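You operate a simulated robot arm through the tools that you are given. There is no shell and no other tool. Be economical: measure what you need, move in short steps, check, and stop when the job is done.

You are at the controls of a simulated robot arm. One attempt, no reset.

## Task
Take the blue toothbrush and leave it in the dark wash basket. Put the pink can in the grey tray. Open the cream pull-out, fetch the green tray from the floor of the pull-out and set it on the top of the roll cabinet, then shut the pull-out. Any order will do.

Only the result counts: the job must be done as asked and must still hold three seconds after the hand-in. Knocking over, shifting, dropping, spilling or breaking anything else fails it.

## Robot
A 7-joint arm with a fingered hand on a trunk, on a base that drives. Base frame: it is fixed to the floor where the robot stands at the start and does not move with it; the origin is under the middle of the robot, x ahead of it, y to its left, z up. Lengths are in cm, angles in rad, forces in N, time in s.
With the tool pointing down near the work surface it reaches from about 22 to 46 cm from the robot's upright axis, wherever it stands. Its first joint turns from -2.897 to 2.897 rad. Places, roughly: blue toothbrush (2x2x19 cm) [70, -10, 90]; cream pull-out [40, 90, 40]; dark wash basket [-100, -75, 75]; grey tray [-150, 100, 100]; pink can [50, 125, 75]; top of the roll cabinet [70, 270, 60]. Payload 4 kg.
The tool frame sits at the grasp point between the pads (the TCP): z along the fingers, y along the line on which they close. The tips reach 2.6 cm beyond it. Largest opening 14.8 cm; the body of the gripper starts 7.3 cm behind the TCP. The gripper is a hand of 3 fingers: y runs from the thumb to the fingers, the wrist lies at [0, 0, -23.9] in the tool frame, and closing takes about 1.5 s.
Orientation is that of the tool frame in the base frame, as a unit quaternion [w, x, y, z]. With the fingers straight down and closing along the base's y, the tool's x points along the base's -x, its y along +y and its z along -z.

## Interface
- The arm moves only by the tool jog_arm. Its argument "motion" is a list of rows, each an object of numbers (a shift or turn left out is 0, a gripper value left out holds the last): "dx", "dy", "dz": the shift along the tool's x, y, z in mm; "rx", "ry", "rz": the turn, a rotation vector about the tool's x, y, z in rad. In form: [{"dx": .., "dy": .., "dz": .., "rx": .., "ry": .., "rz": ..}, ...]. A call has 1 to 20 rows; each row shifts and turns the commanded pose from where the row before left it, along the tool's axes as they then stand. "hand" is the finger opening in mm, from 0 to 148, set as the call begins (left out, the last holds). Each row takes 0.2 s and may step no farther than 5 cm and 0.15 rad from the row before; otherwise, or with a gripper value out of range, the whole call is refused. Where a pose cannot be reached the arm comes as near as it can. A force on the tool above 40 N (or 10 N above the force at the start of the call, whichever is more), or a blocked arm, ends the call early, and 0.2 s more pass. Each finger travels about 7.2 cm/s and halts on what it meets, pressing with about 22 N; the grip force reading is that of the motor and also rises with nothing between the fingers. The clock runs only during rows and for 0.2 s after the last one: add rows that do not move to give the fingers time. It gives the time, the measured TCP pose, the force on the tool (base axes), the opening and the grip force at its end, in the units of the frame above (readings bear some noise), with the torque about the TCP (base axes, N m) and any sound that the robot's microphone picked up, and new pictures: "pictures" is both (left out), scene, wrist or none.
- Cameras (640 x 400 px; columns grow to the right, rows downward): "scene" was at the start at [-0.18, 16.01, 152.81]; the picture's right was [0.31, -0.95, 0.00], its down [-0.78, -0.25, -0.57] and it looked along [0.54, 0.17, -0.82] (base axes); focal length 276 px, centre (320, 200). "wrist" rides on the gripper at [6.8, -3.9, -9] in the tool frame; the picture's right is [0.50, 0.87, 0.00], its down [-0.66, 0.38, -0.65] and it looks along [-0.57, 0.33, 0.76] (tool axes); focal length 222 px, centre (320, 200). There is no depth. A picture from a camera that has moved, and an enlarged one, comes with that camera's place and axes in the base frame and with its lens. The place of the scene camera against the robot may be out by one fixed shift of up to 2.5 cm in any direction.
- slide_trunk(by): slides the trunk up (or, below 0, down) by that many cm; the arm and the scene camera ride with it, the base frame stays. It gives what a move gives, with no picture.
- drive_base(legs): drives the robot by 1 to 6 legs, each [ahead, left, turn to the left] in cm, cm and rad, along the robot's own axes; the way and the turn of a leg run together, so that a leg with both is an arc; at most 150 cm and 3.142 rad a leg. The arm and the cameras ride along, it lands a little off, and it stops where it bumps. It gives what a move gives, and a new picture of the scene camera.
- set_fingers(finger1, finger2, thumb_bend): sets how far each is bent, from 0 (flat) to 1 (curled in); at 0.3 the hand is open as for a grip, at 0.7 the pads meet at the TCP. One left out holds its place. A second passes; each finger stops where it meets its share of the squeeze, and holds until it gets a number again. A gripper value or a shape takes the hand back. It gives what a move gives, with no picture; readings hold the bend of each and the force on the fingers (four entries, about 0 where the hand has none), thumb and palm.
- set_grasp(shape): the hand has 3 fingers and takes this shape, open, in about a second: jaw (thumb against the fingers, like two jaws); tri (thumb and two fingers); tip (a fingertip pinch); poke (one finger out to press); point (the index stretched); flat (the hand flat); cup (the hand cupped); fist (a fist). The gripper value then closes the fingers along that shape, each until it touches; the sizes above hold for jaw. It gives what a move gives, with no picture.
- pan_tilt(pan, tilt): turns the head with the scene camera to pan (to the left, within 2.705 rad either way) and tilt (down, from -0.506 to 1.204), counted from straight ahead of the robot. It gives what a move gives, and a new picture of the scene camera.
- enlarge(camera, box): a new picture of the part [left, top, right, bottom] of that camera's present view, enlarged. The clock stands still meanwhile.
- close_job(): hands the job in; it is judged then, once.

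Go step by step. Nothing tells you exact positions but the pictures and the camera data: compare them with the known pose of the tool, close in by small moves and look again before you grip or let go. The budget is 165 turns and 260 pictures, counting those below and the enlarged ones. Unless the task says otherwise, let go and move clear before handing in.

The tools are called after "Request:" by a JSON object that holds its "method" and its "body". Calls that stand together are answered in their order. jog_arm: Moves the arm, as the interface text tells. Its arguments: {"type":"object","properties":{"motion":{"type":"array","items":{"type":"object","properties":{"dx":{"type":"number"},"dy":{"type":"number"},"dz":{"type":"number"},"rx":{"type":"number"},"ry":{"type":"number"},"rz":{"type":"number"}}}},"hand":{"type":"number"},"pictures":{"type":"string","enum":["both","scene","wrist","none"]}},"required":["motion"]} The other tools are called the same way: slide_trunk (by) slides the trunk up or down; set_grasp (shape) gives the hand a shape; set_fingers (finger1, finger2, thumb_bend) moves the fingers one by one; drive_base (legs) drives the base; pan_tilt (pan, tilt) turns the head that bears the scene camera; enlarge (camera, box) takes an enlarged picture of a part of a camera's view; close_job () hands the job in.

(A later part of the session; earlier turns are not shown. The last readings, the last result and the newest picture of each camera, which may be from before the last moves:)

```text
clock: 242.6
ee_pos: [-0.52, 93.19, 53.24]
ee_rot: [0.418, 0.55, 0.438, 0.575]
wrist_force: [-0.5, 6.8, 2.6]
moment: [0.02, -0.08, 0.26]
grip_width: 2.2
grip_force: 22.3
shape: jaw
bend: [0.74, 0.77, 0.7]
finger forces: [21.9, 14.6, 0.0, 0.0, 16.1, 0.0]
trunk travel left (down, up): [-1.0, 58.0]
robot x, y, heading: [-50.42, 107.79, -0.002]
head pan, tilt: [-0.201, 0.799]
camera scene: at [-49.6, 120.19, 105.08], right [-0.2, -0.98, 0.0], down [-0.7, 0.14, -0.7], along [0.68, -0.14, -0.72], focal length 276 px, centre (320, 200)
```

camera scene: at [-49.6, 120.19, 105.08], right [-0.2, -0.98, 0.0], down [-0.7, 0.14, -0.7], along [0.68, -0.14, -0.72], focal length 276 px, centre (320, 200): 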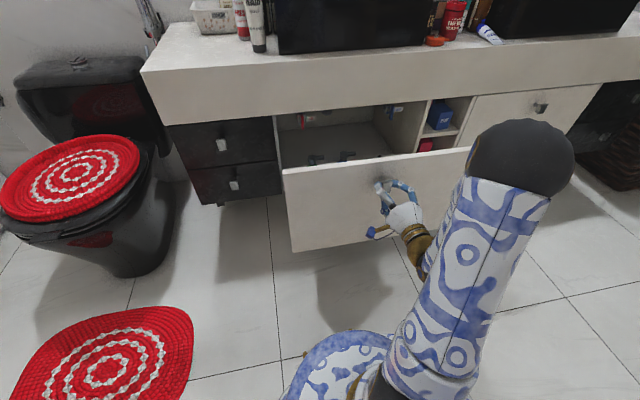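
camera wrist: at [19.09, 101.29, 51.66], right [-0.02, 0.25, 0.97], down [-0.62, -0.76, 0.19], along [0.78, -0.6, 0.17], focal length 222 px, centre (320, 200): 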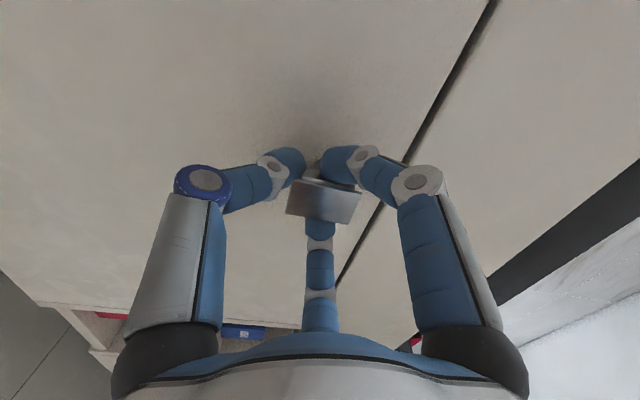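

Pull-out is open ~29 cm. Release the knob, back off and look inside from above.

Request:
{"method": "jog_arm", "body": {"motion": [{}, {}, {}, {}, {}], "hand": 148, "pictures": "none"}}

Request:
{"method": "drive_base", "body": {"legs": [[-10, 0, 0]]}}

Request:
{"method": "slide_trunk", "body": {"by": 30}}

Request:
{"method": "pan_tilt", "body": {"pan": -0.15, "tilt": 0.85}}

Request:
{"method": "enlarge", "body": {"camera": "scene", "box": [240, 100, 480, 250]}}

```text
clock: 243.8
ee_pos: [-0.63, 93.25, 53.22]
ee_rot: [0.418, 0.551, 0.439, 0.574]
wrist_force: [0.4, -0.8, 0.3]
moment: [-0.01, -0.01, 0.0]
grip_width: 14.8
grip_force: 0.1
shape: jaw
bend: [0.3, 0.3, 0.3]
finger forces: [0.1, 0.0, 0.0, 0.1, 0.0, 0.1]
trunk travel left (down, up): [-1.0, 58.0]
robot x, y, heading: [-50.47, 107.83, 0.001]
head pan, tilt: [-0.201, 0.799]
```

```text
clock: 245.0
ee_pos: [-10.77, 92.99, 53.27]
ee_rot: [0.419, 0.551, 0.438, 0.574]
wrist_force: [0.6, 0.0, -0.6]
moment: [-0.02, -0.01, -0.01]
grip_width: 14.78
grip_force: 0.1
shape: jaw
bend: [0.3, 0.3, 0.3]
finger forces: [0.0, 0.0, 0.0, 0.0, 0.1, 0.0]
trunk travel left (down, up): [-1.0, 58.0]
robot x, y, heading: [-60.63, 107.76, -0.007]
head pan, tilt: [-0.201, 0.799]
camera scene: at [-59.63, 120.16, 105.08], right [-0.2, -0.98, 0.0], down [-0.7, 0.15, -0.7], along [0.68, -0.14, -0.72], focal length 276 px, centre (320, 200)
```

scene: 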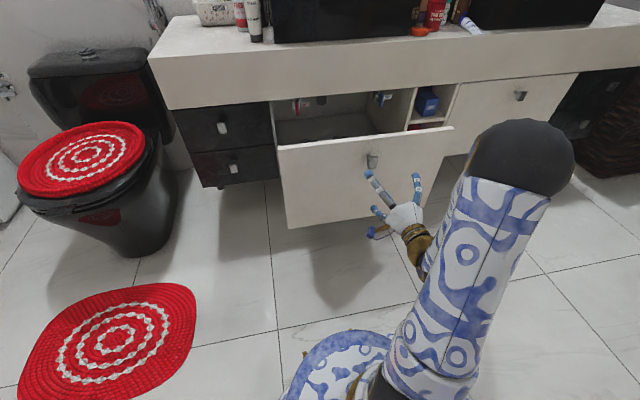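

```text
clock: 248.0
ee_pos: [-10.66, 93.0, 83.37]
ee_rot: [0.419, 0.551, 0.438, 0.573]
wrist_force: [0.4, 0.4, -0.3]
moment: [0.01, 0.0, -0.03]
grip_width: 14.79
grip_force: 0.0
shape: jaw
bend: [0.3, 0.3, 0.3]
finger forces: [0.0, 0.1, 0.0, 0.1, 0.0, 0.1]
trunk travel left (down, up): [-31.0, 28.0]
robot x, y, heading: [-60.26, 108.21, -0.005]
head pan, tilt: [-0.201, 0.799]
```

```text
clock: 248.6
ee_pos: [-10.72, 93.03, 83.3]
ee_rot: [0.419, 0.551, 0.437, 0.574]
wrist_force: [0.2, -0.1, 0.7]
moment: [-0.02, -0.01, -0.04]
grip_width: 14.79
grip_force: 0.0
shape: jaw
bend: [0.3, 0.3, 0.3]
finger forces: [0.0, 0.1, 0.1, 0.0, 0.0, 0.0]
trunk travel left (down, up): [-31.0, 28.0]
robot x, y, heading: [-60.49, 107.86, -0.005]
head pan, tilt: [-0.15, 0.85]
camera scene: at [-59.8, 120.6, 134.68], right [-0.15, -0.99, 0.0], down [-0.74, 0.12, -0.66], along [0.65, -0.1, -0.75], focal length 276 px, centre (320, 200)
```

scene: 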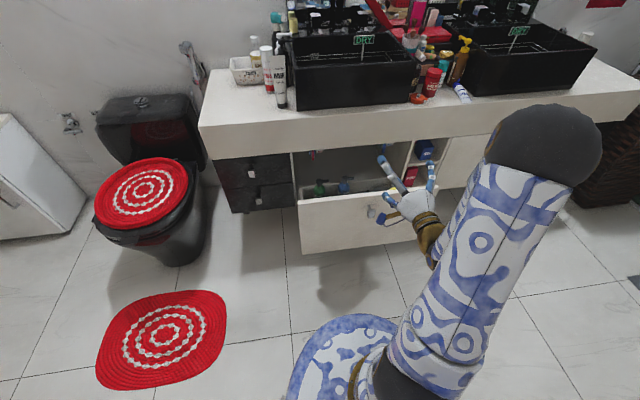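

```text
2.67 times, centred on (360, 175) of scene
camera zoom: at [-59.8, 120.6, 134.68], right [-0.15, -0.99, 0.0], down [-0.74, 0.12, -0.66], along [0.65, -0.1, -0.75], focal length 737 px, centre (213, 267)
```

zoom: 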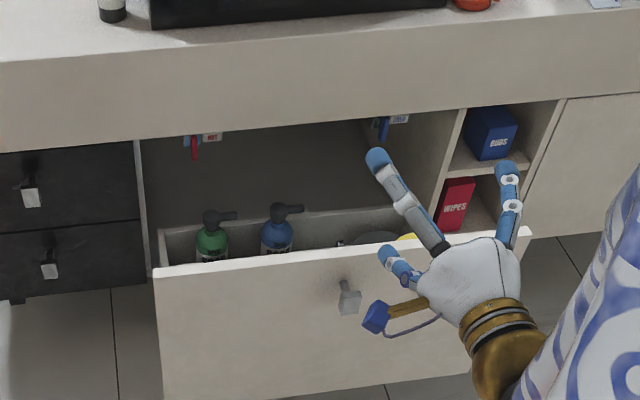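

Request:
{"method": "slide_trunk", "body": {"by": 28}}

Request:
{"method": "drive_base", "body": {"legs": [[18, 0, 0]]}}

Request:
{"method": "pan_tilt", "body": {"pan": -0.1, "tilt": 1.15}}

Request:
{"method": "enlarge", "body": {"camera": "scene", "box": [240, 80, 480, 250]}}

```text
clock: 251.4
ee_pos: [-10.73, 93.01, 111.21]
ee_rot: [0.419, 0.551, 0.438, 0.574]
wrist_force: [1.0, -0.2, -0.7]
moment: [-0.02, -0.01, 0.02]
grip_width: 14.79
grip_force: 0.1
shape: jaw
bend: [0.3, 0.3, 0.3]
finger forces: [0.1, 0.0, 0.0, 0.0, 0.0, 0.0]
trunk travel left (down, up): [-59.0, 0.0]
robot x, y, heading: [-60.37, 107.94, -0.004]
head pan, tilt: [-0.15, 0.85]
```

```text
clock: 252.9
ee_pos: [7.42, 93.26, 111.28]
ee_rot: [0.417, 0.551, 0.439, 0.574]
wrist_force: [0.8, 0.2, 0.4]
moment: [-0.02, 0.01, -0.02]
grip_width: 14.79
grip_force: 0.0
shape: jaw
bend: [0.3, 0.3, 0.3]
finger forces: [0.0, 0.1, 0.0, 0.0, 0.0, 0.0]
trunk travel left (down, up): [-59.0, 0.0]
robot x, y, heading: [-42.53, 107.96, 0.001]
head pan, tilt: [-0.15, 0.85]
camera scene: at [-41.83, 120.57, 162.68], right [-0.15, -0.99, 0.0], down [-0.74, 0.11, -0.66], along [0.65, -0.1, -0.75], focal length 276 px, centre (320, 200)
```

scene: 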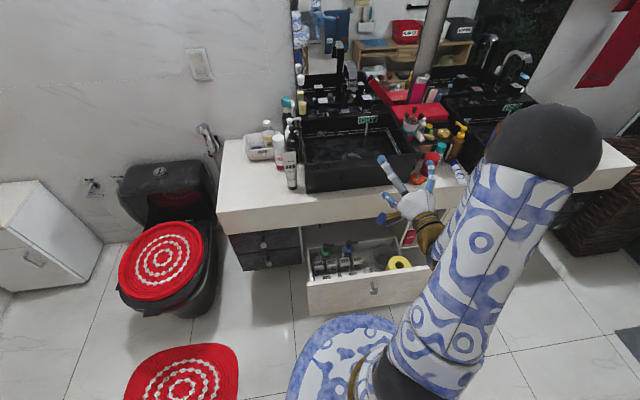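

```text
clock: 253.7
ee_pos: [7.23, 93.25, 111.27]
ee_rot: [0.418, 0.55, 0.439, 0.574]
wrist_force: [-0.3, -0.3, 0.6]
moment: [0.0, 0.01, 0.01]
grip_width: 14.8
grip_force: 0.1
shape: jaw
bend: [0.3, 0.3, 0.3]
finger forces: [0.1, 0.1, 0.0, 0.0, 0.0, 0.0]
trunk travel left (down, up): [-59.0, 0.0]
robot x, y, heading: [-42.28, 107.83, 0.004]
head pan, tilt: [-0.099, 1.15]
camera scene: at [-43.71, 121.15, 160.6], right [-0.1, -0.99, 0.0], down [-0.91, 0.09, -0.41], along [0.41, -0.04, -0.91], focal length 276 px, centre (320, 200)
```

scene: 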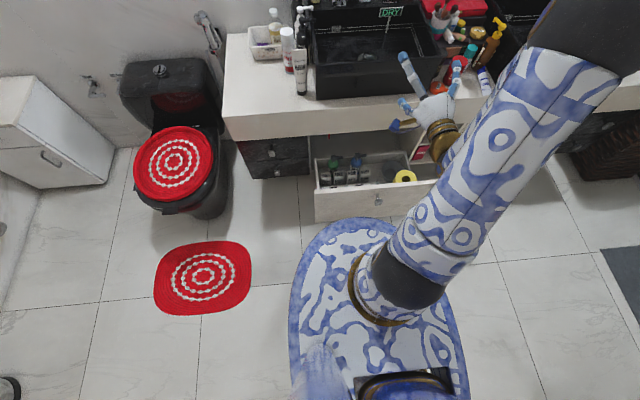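

```text
2.35 times, centred on (360, 165) of scene
camera zoom: at [-43.71, 121.15, 160.6], right [-0.1, -0.99, 0.0], down [-0.91, 0.09, -0.41], along [0.41, -0.04, -0.91], focal length 650 px, centre (226, 282)
```

zoom: 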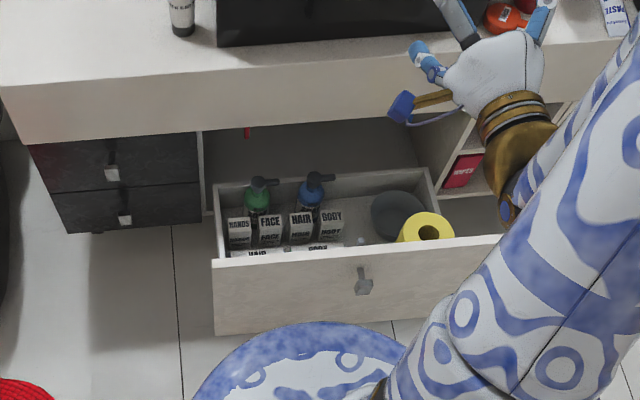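

I see bottles and a tape roll in the pull-out, but no green tray yet. Point the wrist camera down over it.

Request:
{"method": "jog_arm", "body": {"motion": [{"rx": 0.135, "ry": -0.037, "rz": -0.003}, {"rx": 0.135, "ry": -0.037, "rz": -0.003}, {"rx": 0.135, "ry": -0.037, "rz": -0.003}, {"rx": 0.135, "ry": -0.037, "rz": -0.003}, {"rx": 0.135, "ry": -0.037, "rz": -0.003}, {"rx": 0.135, "ry": -0.037, "rz": -0.003}, {"rx": 0.135, "ry": -0.037, "rz": -0.003}, {"rx": 0.135, "ry": -0.037, "rz": -0.003}, {"rx": 0.115, "ry": -0.03, "rz": -0.003}], "pictures": "wrist"}}

```text
clock: 255.7
ee_pos: [7.28, 93.17, 111.19]
ee_rot: [0.107, 0.764, 0.622, 0.132]
wrist_force: [0.5, 0.1, -0.5]
moment: [0.01, -0.01, 0.0]
grip_width: 14.77
grip_force: 0.0
shape: jaw
bend: [0.3, 0.3, 0.3]
finger forces: [0.0, 0.1, 0.0, 0.0, 0.0, 0.0]
trunk travel left (down, up): [-59.0, 0.0]
robot x, y, heading: [-42.91, 107.77, -0.001]
head pan, tilt: [-0.099, 1.15]
camera wrist: at [1.96, 100.58, 118.98], right [0.89, 0.31, 0.32], down [0.0, -0.72, 0.69], along [0.45, -0.62, -0.64], focal length 222 px, centre (320, 200)
```

wrist: 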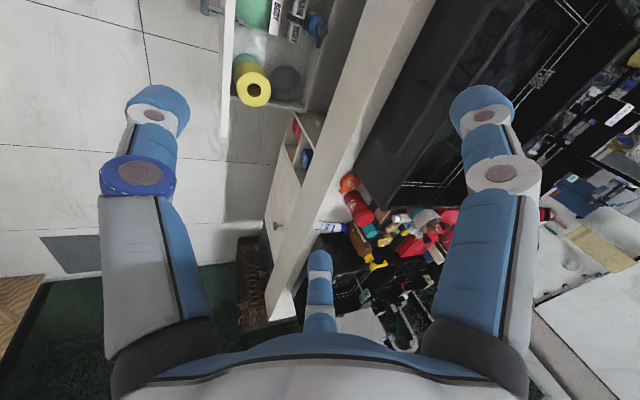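

Request:
{"method": "jog_arm", "body": {"motion": [{"dx": 46, "dy": -13}, {"dx": 46, "dy": -13}, {"dx": 46, "dy": -13}, {"dx": 46, "dy": -13}, {"dx": 46, "dy": -13}, {"dx": 46, "dy": -13}, {"dx": 46, "dy": -13}], "pictures": "wrist"}}

Request:
{"method": "enlarge", "body": {"camera": "wrist", "box": [180, 0, 440, 160]}}

```text
clock: 257.3
ee_pos: [5.43, 126.67, 110.55]
ee_rot: [0.107, 0.764, 0.622, 0.133]
wrist_force: [-0.9, 0.4, -0.1]
moment: [0.03, -0.01, -0.01]
grip_width: 14.81
grip_force: 0.1
shape: jaw
bend: [0.3, 0.3, 0.3]
finger forces: [0.1, 0.1, 0.0, 0.0, 0.0, 0.2]
trunk travel left (down, up): [-59.0, 0.0]
robot x, y, heading: [-42.69, 108.04, -0.001]
head pan, tilt: [-0.099, 1.15]
camera wrist: at [0.07, 134.07, 118.34], right [0.89, 0.31, 0.32], down [0.0, -0.72, 0.69], along [0.45, -0.62, -0.64], focal length 222 px, centre (320, 200)
```

wrist: 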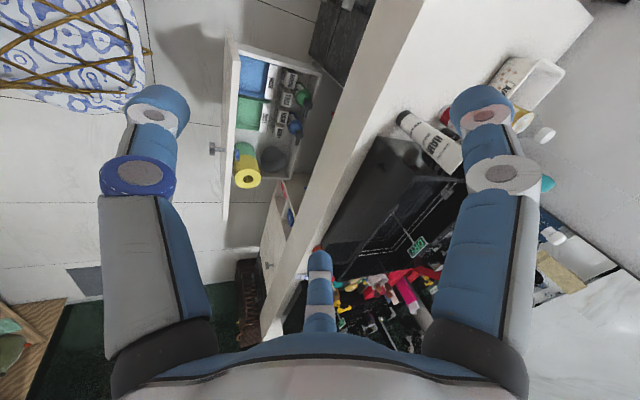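

```text
2.46 times, centred on (310, 80) of wrist
camera zoom: at [0.07, 134.07, 118.34], right [0.89, 0.31, 0.32], down [0.0, -0.72, 0.69], along [0.45, -0.62, -0.64], focal length 547 px, centre (345, 495)
```

zoom: 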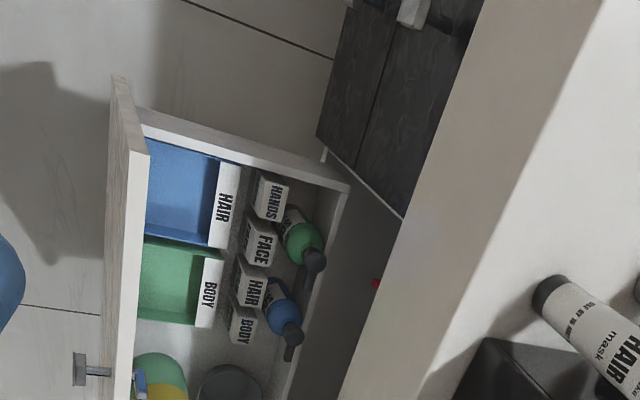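

The green tray (BODY) is near (14,100) in the pull-out beside a blue one. I set the tool vertical, lower, and look closely.

Request:
{"method": "jog_arm", "body": {"motion": [{"rx": 0.115, "ry": -0.03}, {"rx": 0.115, "ry": -0.03}, {"rx": 0.1, "ry": -0.028}, {"rz": -0.14}, {"rz": -0.14}], "pictures": "none"}}

Request:
{"method": "slide_trunk", "body": {"by": -38}}

Request:
{"method": "drive_base", "body": {"legs": [[9, -6, 0]]}}

Request:
{"method": "jog_arm", "body": {"motion": [{}], "pictures": "wrist"}}

```text
clock: 258.5
ee_pos: [5.08, 126.48, 110.46]
ee_rot: [0.006, 0.68, 0.733, -0.005]
wrist_force: [0.6, 0.5, 0.2]
moment: [-0.01, -0.01, 0.0]
grip_width: 14.8
grip_force: 0.1
shape: jaw
bend: [0.3, 0.3, 0.3]
finger forces: [0.0, 0.1, 0.0, 0.1, 0.0, 0.0]
trunk travel left (down, up): [-59.0, 0.0]
robot x, y, heading: [-42.61, 107.94, -0.003]
head pan, tilt: [-0.099, 1.15]
```

```text
clock: 262.2
ee_pos: [5.11, 126.63, 72.49]
ee_rot: [0.006, 0.681, 0.732, -0.005]
wrist_force: [0.1, 0.3, 0.2]
moment: [0.0, -0.01, 0.0]
grip_width: 14.8
grip_force: 0.0
shape: jaw
bend: [0.3, 0.3, 0.3]
finger forces: [0.0, 0.1, 0.0, 0.0, 0.0, 0.0]
trunk travel left (down, up): [-21.0, 38.0]
robot x, y, heading: [-42.59, 108.18, -0.003]
head pan, tilt: [-0.099, 1.15]
```

```text
clock: 263.4
ee_pos: [14.2, 120.67, 72.52]
ee_rot: [0.006, 0.68, 0.733, -0.005]
wrist_force: [0.6, 0.4, -0.7]
moment: [-0.01, 0.01, 0.0]
grip_width: 14.79
grip_force: 0.1
shape: jaw
bend: [0.3, 0.3, 0.3]
finger forces: [0.1, 0.0, 0.1, 0.0, 0.0, 0.1]
trunk travel left (down, up): [-21.0, 38.0]
robot x, y, heading: [-33.38, 101.77, -0.001]
head pan, tilt: [-0.099, 1.15]
camera scene: at [-34.65, 115.16, 122.59], right [-0.1, -1.0, 0.0], down [-0.91, 0.09, -0.41], along [0.41, -0.04, -0.91], focal length 276 px, centre (320, 200)
```

scene: 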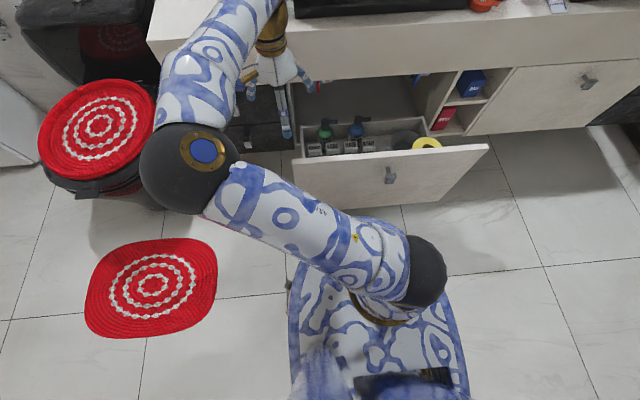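

```text
clock: 263.8
ee_pos: [14.18, 120.77, 72.46]
ee_rot: [0.006, 0.68, 0.733, -0.005]
wrist_force: [1.0, -0.9, 0.4]
moment: [-0.01, 0.01, 0.0]
grip_width: 14.79
grip_force: 0.1
shape: jaw
bend: [0.3, 0.3, 0.3]
finger forces: [0.0, 0.0, 0.0, 0.1, 0.0, 0.0]
trunk travel left (down, up): [-21.0, 38.0]
robot x, y, heading: [-33.51, 101.85, 0.003]
head pan, tilt: [-0.099, 1.15]
camera wrist: at [9.76, 127.27, 81.44], right [0.83, 0.56, -0.01], down [0.42, -0.61, 0.67], along [0.37, -0.55, -0.75], focal length 222 px, centre (320, 200)
```

wrist: 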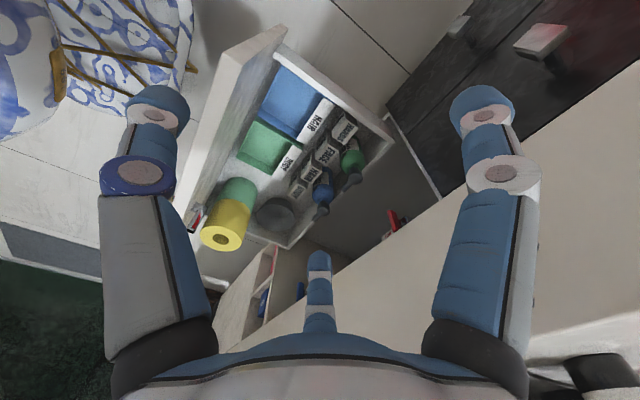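

Request:
{"method": "enlarge", "body": {"camera": "wrist", "box": [180, 40, 400, 260]}}

Request:
{"method": "jog_arm", "body": {"motion": [{"dx": -45, "dy": -3}, {"dx": -45, "dy": -3}, {"dx": -45, "dy": -3}, {"dx": -30, "dy": -2}], "pictures": "wrist"}}

Request:
{"method": "enlarge", "body": {"camera": "wrist", "box": [160, 0, 420, 200]}}

```text
1.82 times, centred on (290, 150) of wrist
camera zoom: at [9.76, 127.27, 81.44], right [0.83, 0.56, -0.01], down [0.42, -0.61, 0.67], along [0.37, -0.55, -0.75], focal length 404 px, centre (374, 291)
```

zoom: 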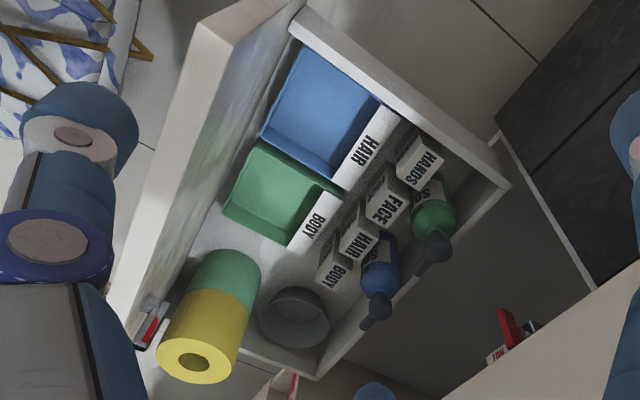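

```text
clock: 264.8
ee_pos: [14.52, 103.96, 72.9]
ee_rot: [0.006, 0.681, 0.733, -0.005]
wrist_force: [0.3, 0.6, -0.2]
moment: [-0.02, -0.01, 0.0]
grip_width: 14.79
grip_force: 0.0
shape: jaw
bend: [0.3, 0.3, 0.3]
finger forces: [0.0, 0.1, 0.0, 0.0, 0.0, 0.0]
trunk travel left (down, up): [-21.0, 38.0]
robot x, y, heading: [-33.65, 102.05, 0.002]
head pan, tilt: [-0.099, 1.15]
camera wrist: at [9.95, 110.59, 81.85], right [0.83, 0.56, -0.01], down [0.42, -0.61, 0.66], along [0.37, -0.55, -0.75], focal length 222 px, centre (320, 200)
```

wrist: 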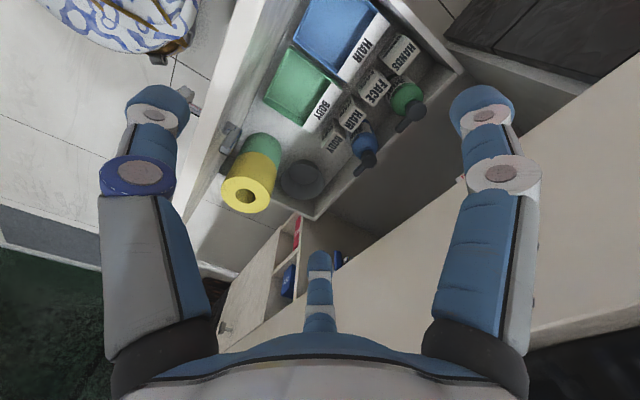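

```text
2.00 times, centred on (290, 100) of wrist
camera zoom: at [9.95, 110.59, 81.85], right [0.83, 0.56, -0.01], down [0.42, -0.61, 0.66], along [0.37, -0.55, -0.75], focal length 444 px, centre (380, 400)
```

zoom: 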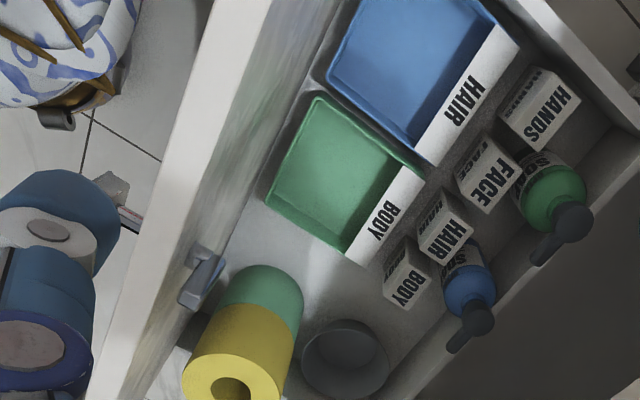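

Tray rim spans about x 8.5–18, y 92.5–103, shallow. I'll pinch its free -y wall with thumb inside. Rotate the hand for that.

Request:
{"method": "jog_arm", "body": {"motion": [{"rz": 0.149}, {"rz": 0.149}, {"rz": 0.149}, {"rz": 0.149}, {"rz": 0.149}, {"rz": 0.149}, {"rz": 0.149}, {"rz": 0.149}, {"rz": 0.149}, {"rz": 0.149}, {"rz": 0.149}], "pictures": "none"}}

Request:
{"method": "set_fingers", "body": {"finger1": 0.48, "finger2": 0.48, "thumb_bend": 0.48}}

Request:
{"method": "jog_arm", "body": {"motion": [{"dx": 10, "dy": 38}, {"dx": 0, "dy": 38, "dz": 30}, {"dx": 0, "dy": 36, "dz": 40}], "pictures": "wrist"}}

```text
clock: 267.2
ee_pos: [0.36, 91.79, 71.16]
ee_rot: [0.007, 1.0, 0.002, 0.001]
wrist_force: [-0.2, 0.8, -0.2]
moment: [0.0, -0.01, 0.0]
grip_width: 14.81
grip_force: 0.1
shape: jaw
bend: [0.3, 0.3, 0.3]
finger forces: [0.0, 0.0, 0.0, 0.1, 0.0, 0.0]
out of reach, approached as far as the arm can: row 7, 8, 9, 10, 11
trunk travel left (down, up): [-21.0, 38.0]
robot x, y, heading: [-33.49, 102.27, 0.002]
head pan, tilt: [-0.099, 1.15]
```

```text
clock: 268.2
ee_pos: [0.39, 91.73, 71.19]
ee_rot: [0.008, 1.0, 0.004, 0.001]
wrist_force: [0.4, -0.3, 0.0]
moment: [-0.03, -0.03, -0.02]
grip_width: 6.95
grip_force: 0.1
shape: fingers
bend: [0.48, 0.48, 0.48]
finger forces: [0.1, 0.0, 0.1, 0.0, 0.1, 0.1]
trunk travel left (down, up): [-21.0, 38.0]
robot x, y, heading: [-33.73, 101.9, 0.006]
head pan, tilt: [-0.099, 1.15]
```

```text
refused: row 3 steps farther than a row can; nothing moved
```

Request:
{"method": "drive_base", "body": {"legs": [[14.5, 0.5, 0]]}}

Request:
{"method": "jog_arm", "body": {"motion": [{"dz": 40}], "pictures": "wrist"}}

```text
clock: 269.6
ee_pos: [15.38, 92.45, 71.11]
ee_rot: [0.008, 1.0, 0.004, 0.003]
wrist_force: [0.3, 0.2, -0.7]
moment: [0.01, -0.02, 0.0]
grip_width: 6.89
grip_force: 0.0
shape: fingers
bend: [0.48, 0.48, 0.48]
finger forces: [0.1, 0.1, 0.0, 0.0, 0.0, 0.0]
trunk travel left (down, up): [-21.0, 38.0]
robot x, y, heading: [-18.65, 102.36, 0.0]
head pan, tilt: [-0.099, 1.15]
camera scene: at [-19.67, 115.68, 122.6], right [-0.1, -1.0, 0.0], down [-0.91, 0.09, -0.41], along [0.41, -0.04, -0.91], focal length 276 px, centre (320, 200)
```

scene: 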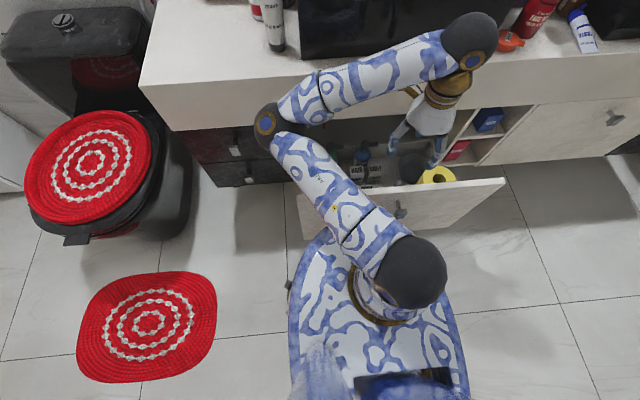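

```text
clock: 269.9
ee_pos: [15.38, 92.53, 67.38]
ee_rot: [0.008, 1.0, 0.005, 0.002]
wrist_force: [0.3, 0.6, -0.3]
moment: [0.02, 0.01, -0.03]
grip_width: 6.94
grip_force: 0.2
shape: fingers
bend: [0.48, 0.48, 0.48]
finger forces: [0.0, 0.0, 0.0, 0.1, 0.0, 0.0]
trunk travel left (down, up): [-21.0, 38.0]
robot x, y, heading: [-18.06, 102.55, 0.005]
head pan, tilt: [-0.099, 1.15]
camera wrist: at [21.96, 96.68, 76.32], right [0.51, -0.86, 0.01], down [-0.65, -0.38, 0.66], along [-0.56, -0.34, -0.75], focal length 222 px, centre (320, 200)
```

wrist: 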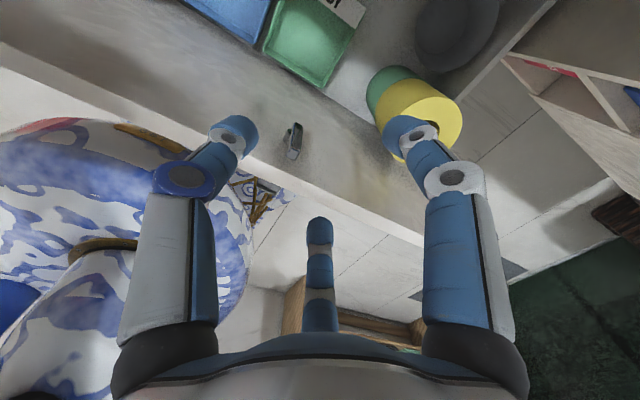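

The pull-out got pushed back ~5 cm by the base, so the tray is now at x 14–23. I shift the hand accordingly and lower inside, checking.

Request:
{"method": "jog_arm", "body": {"motion": [{"dx": 28, "dy": 3}, {"dz": 40}, {"dz": 40}, {"dz": 40}, {"dz": 30}], "pictures": "both"}}

```text
clock: 271.1
ee_pos: [14.81, 91.61, 60.04]
ee_rot: [0.007, 1.0, 0.007, 0.0]
wrist_force: [0.4, 0.0, 1.0]
moment: [-0.01, -0.02, 0.01]
grip_width: 6.91
grip_force: 0.8
shape: fingers
bend: [0.48, 0.48, 0.48]
finger forces: [0.1, 0.7, 0.0, 0.1, 0.0, 0.0]
out of reach, approached as far as the arm can: row 1, 3, 4, 5
trunk travel left (down, up): [-21.0, 38.0]
robot x, y, heading: [-18.27, 102.23, 0.003]
head pan, tilt: [-0.099, 1.15]
camera scene: at [-19.66, 115.68, 122.59], right [-0.1, -1.0, 0.0], down [-0.91, 0.09, -0.41], along [0.41, -0.04, -0.91], focal length 276 px, centre (320, 200)
camera wrist: at [21.47, 95.75, 68.95], right [0.51, -0.86, 0.01], down [-0.65, -0.38, 0.66], along [-0.56, -0.35, -0.75], focal length 222 px, centre (320, 200)
```

scene: 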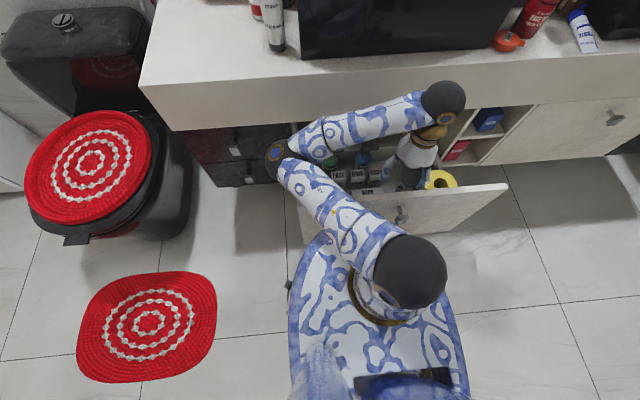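
wrist: 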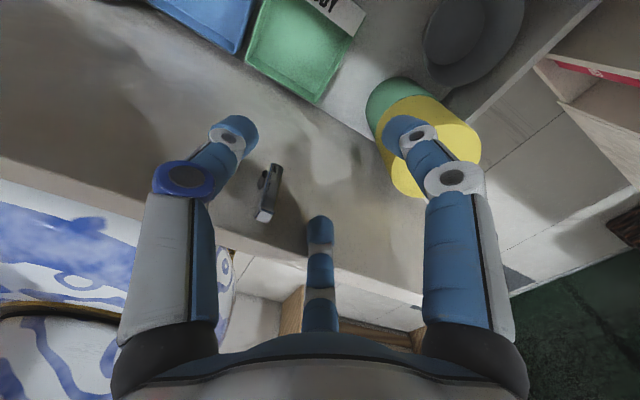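

The arm is in an awkward elbow-left posture with too little reach. I rise, back off, and restore the elbow-right posture.

Request:
{"method": "jog_arm", "body": {"motion": [{"dz": -40}, {"dz": -40}, {"dz": -40}], "pictures": "none"}}

Request:
{"method": "drive_base", "body": {"legs": [[-22, 0, 0]]}}

Request:
{"method": "jog_arm", "body": {"motion": [{"rz": -0.149}, {"rz": -0.149}, {"rz": -0.149}, {"rz": -0.149}, {"rz": -0.149}, {"rz": -0.149}, {"rz": -0.149}, {"rz": -0.149}, {"rz": -0.149}, {"rx": -0.12}, {"rx": -0.12}, {"rx": -0.12}, {"rx": -0.12}, {"rx": -0.12}, {"rx": -0.12}], "pictures": "scene"}}

```text
clock: 271.9
ee_pos: [14.74, 91.87, 71.93]
ee_rot: [0.007, 1.0, 0.005, 0.0]
wrist_force: [0.1, -0.5, 0.2]
moment: [-0.02, 0.02, 0.01]
grip_width: 6.93
grip_force: 0.0
shape: fingers
bend: [0.48, 0.48, 0.48]
finger forces: [0.0, 0.0, 0.1, 0.1, 0.0, 0.0]
trunk travel left (down, up): [-21.0, 38.0]
robot x, y, heading: [-18.56, 102.33, 0.007]
head pan, tilt: [-0.099, 1.15]
```

```text
clock: 273.6
ee_pos: [-7.33, 91.78, 71.8]
ee_rot: [0.008, 1.0, 0.004, 0.001]
wrist_force: [-0.2, 0.8, 0.0]
moment: [0.03, 0.02, -0.02]
grip_width: 6.94
grip_force: 0.1
shape: fingers
bend: [0.48, 0.48, 0.48]
finger forces: [0.0, 0.1, 0.0, 0.0, 0.1, 0.0]
trunk travel left (down, up): [-21.0, 38.0]
robot x, y, heading: [-40.41, 102.61, -0.003]
head pan, tilt: [-0.099, 1.15]
camera scene: at [-41.85, 115.61, 122.6], right [-0.1, -1.0, 0.0], down [-0.91, 0.09, -0.41], along [0.41, -0.04, -0.91], focal length 276 px, centre (320, 200)
```

scene: 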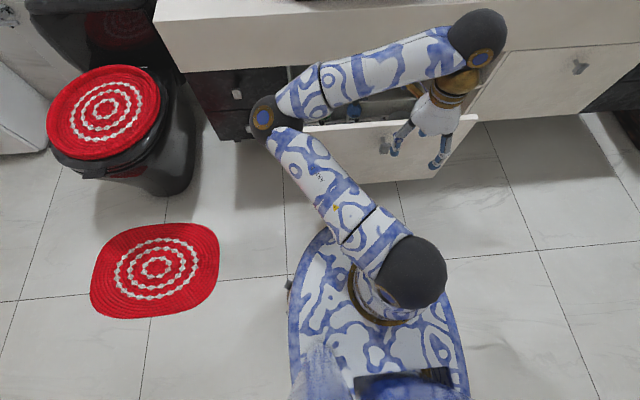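

```text
clock: 276.8
ee_pos: [-2.41, 89.12, 76.84]
ee_rot: [0.283, 0.728, 0.586, 0.216]
wrist_force: [-0.2, -0.5, -0.4]
moment: [0.02, 0.02, -0.01]
grip_width: 6.92
grip_force: 0.0
shape: fingers
bend: [0.48, 0.48, 0.48]
finger forces: [0.1, 0.0, 0.0, 0.1, 0.0, 0.0]
out of reach, approached as far as the arm can: row 13, 14, 15
trunk travel left (down, up): [-21.0, 38.0]
robot x, y, heading: [-40.96, 102.58, 0.006]
head pan, tilt: [-0.099, 1.15]
camera scene: at [-41.86, 115.61, 122.59], right [-0.1, -1.0, 0.0], down [-0.91, 0.09, -0.41], along [0.41, -0.04, -0.91], focal length 276 px, centre (320, 200)
```

scene: 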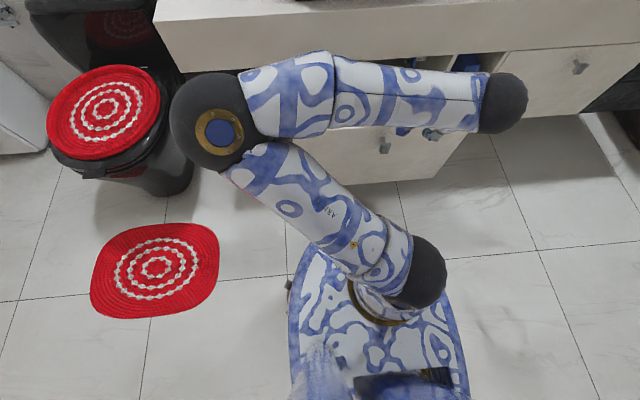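

Request:
{"method": "slide_trunk", "body": {"by": 38}}

Request:
{"method": "jog_arm", "body": {"motion": [{"dx": 36.6, "dy": -14, "dz": -13}, {"dx": 36.6, "dy": -14, "dz": -13}, {"dx": 36.6, "dy": -14, "dz": -13}, {"dx": 36.6, "dy": -14, "dz": -13}, {"dx": 36.6, "dy": -14, "dz": -13}, {"dx": 36.6, "dy": -14, "dz": -13}, {"dx": 36.6, "dy": -14, "dz": -13}, {"dx": 36.6, "dy": -14, "dz": -13}, {"dx": 36.6, "dy": -14, "dz": -13}, {"dx": 36.6, "dy": -14, "dz": -13}, {"dx": 36.6, "dy": -14, "dz": -13}, {"dx": 36.6, "dy": -14, "dz": -13}], "pictures": "scene"}}

```text
clock: 280.5
ee_pos: [-2.56, 89.18, 114.8]
ee_rot: [0.281, 0.729, 0.586, 0.216]
wrist_force: [-0.1, 0.1, -0.2]
moment: [-0.01, 0.0, -0.04]
grip_width: 6.91
grip_force: 0.0
shape: fingers
bend: [0.48, 0.48, 0.48]
finger forces: [0.0, 0.0, 0.0, 0.1, 0.0, 0.0]
trunk travel left (down, up): [-59.0, 0.0]
robot x, y, heading: [-40.8, 102.52, 0.004]
head pan, tilt: [-0.099, 1.15]
```

```text
clock: 283.1
ee_pos: [-9.91, 126.92, 117.35]
ee_rot: [0.28, 0.727, 0.589, 0.216]
wrist_force: [-0.7, 0.0, 0.4]
moment: [-0.02, 0.03, -0.01]
grip_width: 6.92
grip_force: 0.0
shape: fingers
bend: [0.48, 0.48, 0.48]
finger forces: [0.1, 0.0, 0.0, 0.1, 0.0, 0.1]
out of reach, approached as far as the arm can: row 1, 2, 3, 10, 11, 12
trunk travel left (down, up): [-59.0, 0.0]
robot x, y, heading: [-40.92, 102.53, 0.004]
head pan, tilt: [-0.099, 1.15]
camera scene: at [-41.85, 115.6, 160.6], right [-0.1, -1.0, 0.0], down [-0.91, 0.09, -0.41], along [0.41, -0.04, -0.91], focal length 276 px, centre (320, 200)
```

scene: 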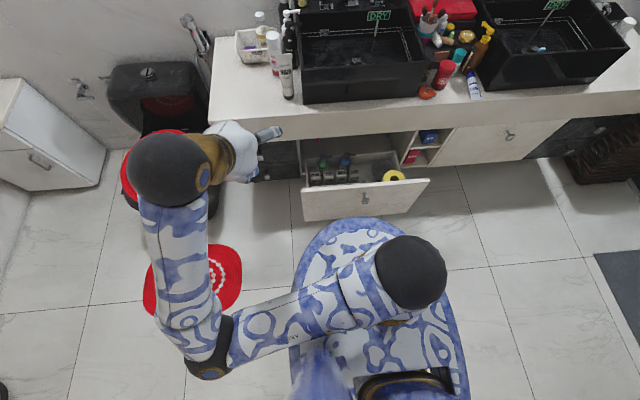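

I try to swivel the elbow back by stretching the arm forward, then rolling and retracting.

Request:
{"method": "jog_arm", "body": {"motion": [{"dx": -9.2, "dy": 29.5, "dz": 31.5}, {"dx": -9.2, "dy": 29.5, "dz": 31.5}, {"dx": -9.2, "dy": 29.5, "dz": 31.5}, {"dx": -9.2, "dy": 29.5, "dz": 31.5}, {"dx": -9.2, "dy": 29.5, "dz": 31.5}, {"dx": -9.2, "dy": 29.5, "dz": 31.5}, {"dx": -9.2, "dy": 29.5, "dz": 31.5}, {"dx": -9.2, "dy": 29.5, "dz": 31.5}, {"dx": -9.2, "dy": 29.5, "dz": 31.5}, {"dx": -9.2, "dy": 29.5, "dz": 31.5}, {"dx": -9.2, "dy": 29.5, "dz": 31.5}, {"dx": -9.2, "dy": 29.5, "dz": 31.5}], "pictures": "scene"}}

```text
clock: 285.7
ee_pos: [38.26, 103.99, 112.81]
ee_rot: [0.281, 0.729, 0.586, 0.216]
wrist_force: [-0.5, 0.0, 0.3]
moment: [-0.02, 0.0, 0.0]
grip_width: 6.92
grip_force: 0.1
shape: fingers
bend: [0.48, 0.48, 0.48]
finger forces: [0.0, 0.0, 0.1, 0.0, 0.0, 0.0]
trunk travel left (down, up): [-59.0, 0.0]
robot x, y, heading: [-40.7, 102.29, 0.004]
head pan, tilt: [-0.099, 1.15]
camera scene: at [-41.77, 115.55, 160.6], right [-0.1, -1.0, 0.0], down [-0.91, 0.09, -0.41], along [0.41, -0.04, -0.91], focal length 276 px, centre (320, 200)
```

scene: 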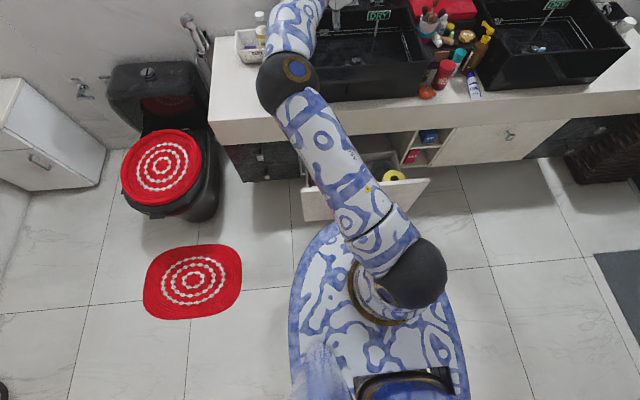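

Request:
{"method": "jog_arm", "body": {"motion": [{"dx": 3, "dy": 26, "dz": 23}, {"dx": 3, "dy": 26, "dz": 23}, {"dx": 3, "dy": 26, "dz": 23}, {"rz": 0.149}, {"rz": 0.149}, {"rz": 0.149}, {"rz": 0.149}, {"rz": 0.149}, {"rz": 0.149}, {"rz": 0.149}, {"rz": 0.149}, {"rz": 0.149}], "pictures": "scene"}}

```text
clock: 288.3
ee_pos: [40.53, 102.05, 112.16]
ee_rot: [0.27, 0.758, 0.545, 0.236]
wrist_force: [0.4, -0.6, 0.3]
moment: [0.04, 0.03, 0.0]
grip_width: 6.86
grip_force: 0.1
shape: fingers
bend: [0.48, 0.48, 0.48]
finger forces: [0.0, 0.0, 0.0, 0.1, 0.0, 0.0]
out of reach, approached as far as the arm can: row 2, 3, 4, 5, 6, 7, 8, 9, 10, 11, 12
trunk travel left (down, up): [-59.0, 0.0]
robot x, y, heading: [-41.02, 102.4, 0.0]
head pan, tilt: [-0.099, 1.15]
camera scene: at [-41.84, 115.61, 160.6], right [-0.1, -1.0, 0.0], down [-0.91, 0.09, -0.41], along [0.41, -0.04, -0.91], focal length 276 px, centre (320, 200)
```

scene: 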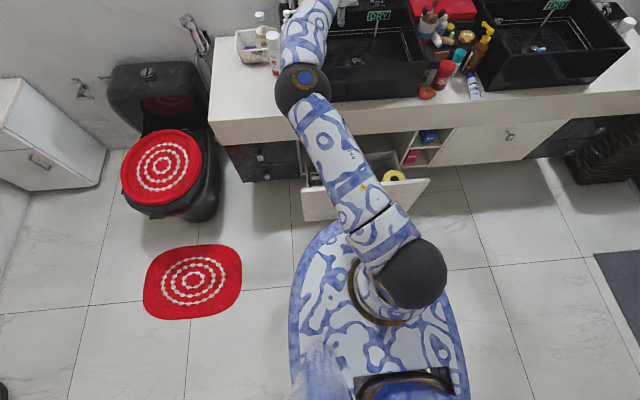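

Request:
{"method": "jog_arm", "body": {"motion": [{"rx": -0.133, "ry": 0.036, "rz": 0.021}, {"rx": -0.133, "ry": 0.036, "rz": 0.021}, {"rx": -0.133, "ry": 0.036, "rz": 0.021}, {"rx": -0.133, "ry": 0.036, "rz": 0.021}, {"rx": -0.133, "ry": 0.036, "rz": 0.021}, {"rx": -0.133, "ry": 0.036, "rz": 0.021}, {"dz": -45}, {"dz": -45}, {"dz": -45}, {"dz": -45}, {"dz": -45}, {"dz": -45}], "pictures": "scene"}}

```text
clock: 290.9
ee_pos: [13.81, 106.68, 112.7]
ee_rot: [0.468, 0.596, 0.39, 0.523]
wrist_force: [-1.1, -0.6, 0.3]
moment: [-0.01, -0.02, 0.04]
grip_width: 6.89
grip_force: 0.0
shape: fingers
bend: [0.48, 0.48, 0.48]
finger forces: [0.1, 0.1, 0.0, 0.0, 0.0, 0.0]
trunk travel left (down, up): [-59.0, 0.0]
robot x, y, heading: [-40.49, 102.16, 0.004]
head pan, tilt: [-0.099, 1.15]
camera scene: at [-41.91, 115.6, 160.6], right [-0.1, -1.0, 0.0], down [-0.91, 0.09, -0.41], along [0.41, -0.04, -0.91], focal length 276 px, centre (320, 200)
```

scene: 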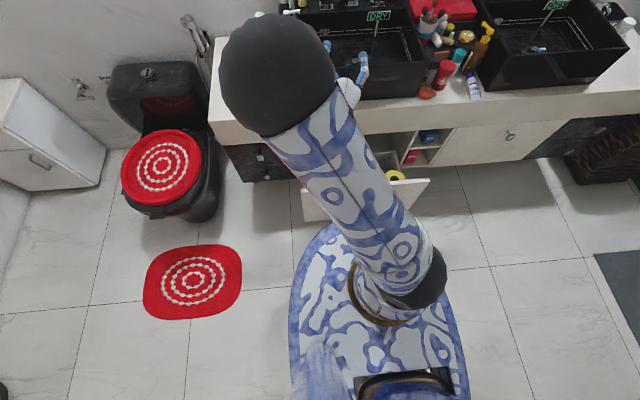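

Request:
{"method": "jog_arm", "body": {"motion": [{"rz": 0.149}, {"rz": 0.149}, {"rz": 0.149}, {"rz": 0.149}, {"rz": 0.149}, {"rz": 0.149}, {"rz": 0.149}, {"rz": 0.149}, {"rz": 0.1}], "pictures": "scene"}}

```text
clock: 292.9
ee_pos: [13.86, 106.3, 112.58]
ee_rot: [0.059, 0.71, -0.05, 0.7]
wrist_force: [1.1, 0.1, -0.9]
moment: [-0.01, 0.03, -0.07]
grip_width: 6.91
grip_force: 0.0
shape: fingers
bend: [0.48, 0.48, 0.48]
finger forces: [0.1, 0.0, 0.0, 0.0, 0.0, 0.0]
trunk travel left (down, up): [-59.0, 0.0]
robot x, y, heading: [-40.75, 102.63, 0.005]
head pan, tilt: [-0.099, 1.15]
camera scene: at [-41.86, 115.61, 160.6], right [-0.1, -1.0, 0.0], down [-0.91, 0.09, -0.41], along [0.41, -0.04, -0.91], focal length 276 px, centre (320, 200)
```

scene: 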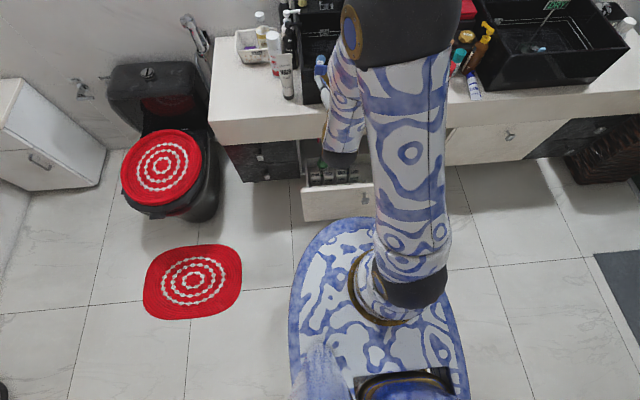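

Request:
{"method": "jog_arm", "body": {"motion": [{"ry": -0.14}, {"ry": -0.14}, {"ry": -0.14}, {"ry": -0.14}, {"ry": -0.14}, {"ry": -0.14}, {"ry": -0.14}, {"ry": -0.14}, {"ry": -0.14}], "pictures": "scene"}}

```text
clock: 294.9
ee_pos: [14.01, 105.75, 112.49]
ee_rot: [0.027, 0.981, -0.079, 0.174]
wrist_force: [-0.1, 0.4, -0.7]
moment: [0.01, -0.01, 0.0]
grip_width: 6.91
grip_force: 0.2
shape: fingers
bend: [0.48, 0.48, 0.48]
finger forces: [0.1, 0.0, 0.0, 0.0, 0.0, 0.1]
out of reach, approached as far as the arm can: row 6
trunk travel left (down, up): [-59.0, 0.0]
robot x, y, heading: [-40.7, 102.46, 0.005]
head pan, tilt: [-0.099, 1.15]
camera scene: at [-41.8, 115.54, 160.6], right [-0.1, -1.0, 0.0], down [-0.91, 0.09, -0.41], along [0.41, -0.04, -0.91], focal length 276 px, centre (320, 200)
```

scene: 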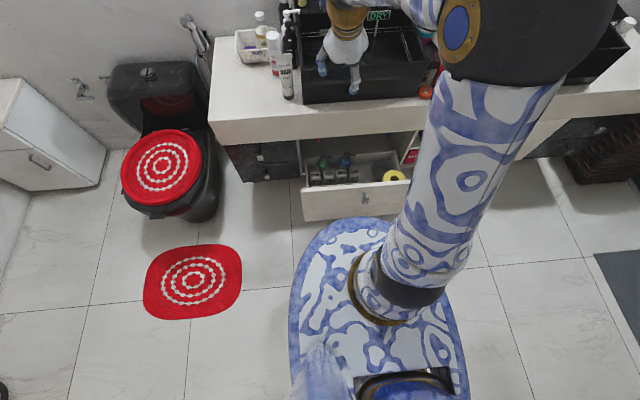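

Elbow is on the right again. Make the tool vertical, and approach the pull-out.

Request:
{"method": "jog_arm", "body": {"motion": [{"rz": -0.14}, {"ry": -0.12}, {"ry": -0.12}, {"ry": -0.1}, {"dy": 40}, {"dy": 40}, {"dy": 30}], "pictures": "none"}}

Request:
{"method": "drive_base", "body": {"legs": [[6, 0, 0]]}}

Request:
{"method": "slide_trunk", "body": {"by": -34}}

Request:
{"method": "jog_arm", "body": {"motion": [{}], "pictures": "both"}}

```text
clock: 296.5
ee_pos: [13.49, 94.69, 113.2]
ee_rot: [0.037, 0.999, -0.015, 0.002]
wrist_force: [-0.4, 1.1, -0.2]
moment: [-0.02, -0.02, -0.01]
grip_width: 6.88
grip_force: 0.1
shape: fingers
bend: [0.48, 0.48, 0.48]
finger forces: [0.0, 0.0, 0.0, 0.0, 0.1, 0.0]
trunk travel left (down, up): [-59.0, 0.0]
robot x, y, heading: [-40.48, 102.6, 0.003]
head pan, tilt: [-0.099, 1.15]
```

```text
clock: 297.5
ee_pos: [19.47, 94.74, 113.09]
ee_rot: [0.037, 0.999, -0.016, 0.003]
wrist_force: [-0.5, -0.2, -0.2]
moment: [0.01, 0.03, 0.0]
grip_width: 6.88
grip_force: 0.0
shape: fingers
bend: [0.48, 0.48, 0.48]
finger forces: [0.0, 0.0, 0.0, 0.0, 0.0, 0.0]
trunk travel left (down, up): [-59.0, 0.0]
robot x, y, heading: [-35.05, 102.59, -0.0]
head pan, tilt: [-0.099, 1.15]
camera scene: at [-35.87, 115.61, 160.59], right [-0.1, -1.0, 0.0], down [-0.91, 0.09, -0.41], along [0.41, -0.04, -0.91], focal length 276 px, centre (320, 200)
```

scene: 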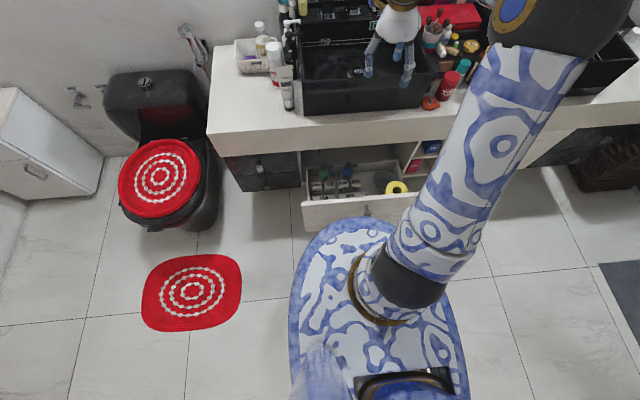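

```text
clock: 300.8
ee_pos: [19.34, 94.54, 79.21]
ee_rot: [0.037, 0.999, -0.016, 0.002]
wrist_force: [0.0, -0.2, 0.2]
moment: [0.02, 0.01, 0.04]
grip_width: 6.9
grip_force: 0.1
shape: fingers
bend: [0.48, 0.48, 0.48]
finger forces: [0.0, 0.0, 0.0, 0.1, 0.0, 0.0]
trunk travel left (down, up): [-25.0, 34.0]
robot x, y, heading: [-35.07, 102.82, 0.002]
head pan, tilt: [-0.099, 1.15]
```

```text
clock: 301.2
ee_pos: [19.33, 94.63, 79.23]
ee_rot: [0.037, 0.999, -0.017, 0.003]
wrist_force: [-0.3, 0.6, -0.2]
moment: [-0.02, 0.0, 0.0]
grip_width: 6.85
grip_force: 0.0
shape: fingers
bend: [0.48, 0.48, 0.48]
finger forces: [0.1, 0.1, 0.1, 0.0, 0.0, 0.1]
trunk travel left (down, up): [-25.0, 34.0]
robot x, y, heading: [-34.9, 102.08, 0.004]
head pan, tilt: [-0.099, 1.15]
camera scene: at [-36.0, 115.61, 126.6], right [-0.1, -1.0, 0.0], down [-0.91, 0.09, -0.41], along [0.41, -0.04, -0.91], focal length 276 px, centre (320, 200)
camera wrist: at [26.14, 99.02, 87.96], right [0.47, -0.88, 0.07], down [-0.67, -0.31, 0.68], along [-0.57, -0.36, -0.73], focal length 222 px, centre (320, 200)
```

scene: 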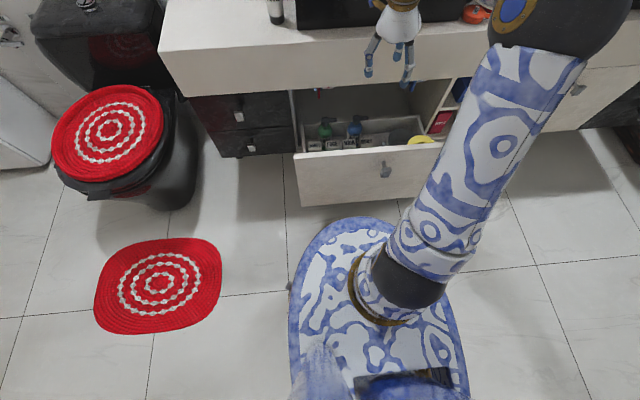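
wrist: 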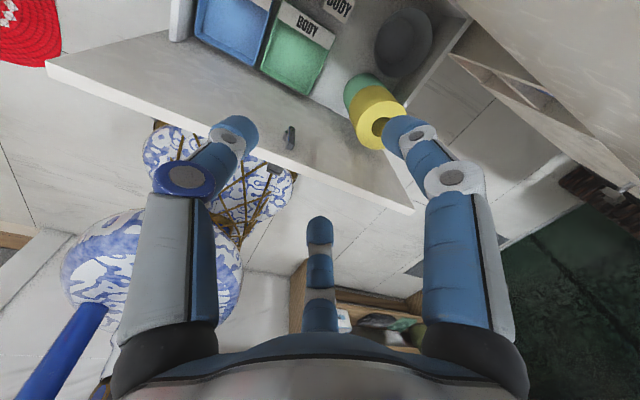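

Request:
{"method": "jog_arm", "body": {"motion": [{"dz": 45}, {"dz": 45}, {"dz": 45}, {"dz": 45}, {"dz": 40}], "pictures": "wrist"}}

```text
clock: 302.4
ee_pos: [19.44, 93.1, 57.14]
ee_rot: [0.038, 0.999, -0.017, 0.004]
wrist_force: [-0.1, 0.4, 0.4]
moment: [-0.02, 0.0, -0.04]
grip_width: 6.84
grip_force: 0.1
shape: fingers
bend: [0.48, 0.48, 0.48]
finger forces: [0.0, 0.1, 0.1, 0.0, 0.0, 0.1]
trunk travel left (down, up): [-25.0, 34.0]
robot x, y, heading: [-34.86, 102.57, 0.002]
head pan, tilt: [-0.099, 1.15]
camera wrist: at [26.27, 97.57, 66.02], right [0.47, -0.88, 0.07], down [-0.67, -0.31, 0.67], along [-0.57, -0.36, -0.74], focal length 222 px, centre (320, 200)
```

wrist: 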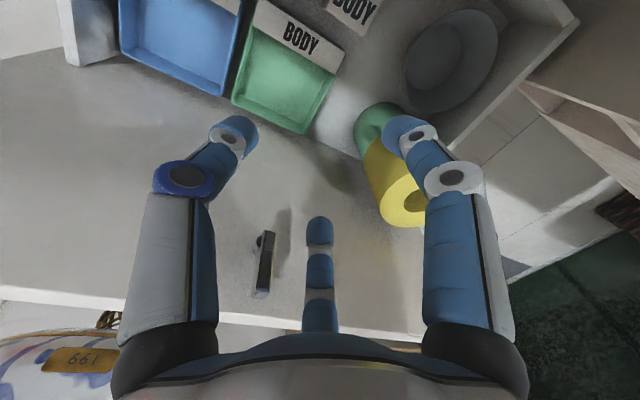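

Request:
{"method": "jog_arm", "body": {"motion": [{"dx": -20}, {"dx": -20}, {"dx": -20}, {"dx": -20}], "pictures": "wrist"}}

```text
clock: 303.4
ee_pos: [11.43, 93.07, 57.25]
ee_rot: [0.038, 0.999, -0.017, 0.003]
wrist_force: [0.6, -1.3, 0.3]
moment: [0.0, -0.03, 0.0]
grip_width: 6.89
grip_force: 0.0
shape: fingers
bend: [0.48, 0.48, 0.48]
finger forces: [0.0, 0.1, 0.0, 0.0, 0.0, 0.0]
trunk travel left (down, up): [-25.0, 34.0]
robot x, y, heading: [-35.35, 102.43, 0.001]
head pan, tilt: [-0.099, 1.15]
camera wrist: at [18.2, 97.52, 66.02], right [0.47, -0.88, 0.07], down [-0.67, -0.31, 0.68], along [-0.57, -0.36, -0.73], focal length 222 px, centre (320, 200)
```

wrist: 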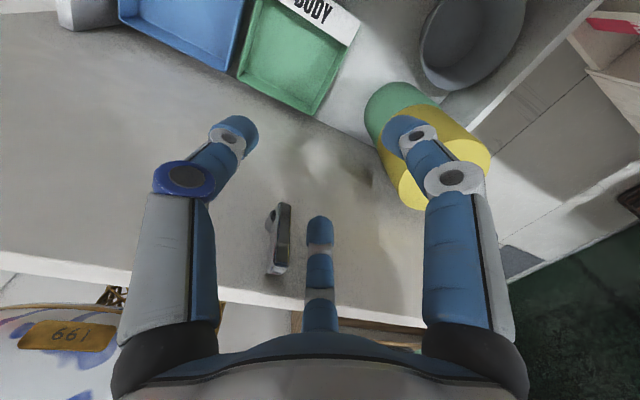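

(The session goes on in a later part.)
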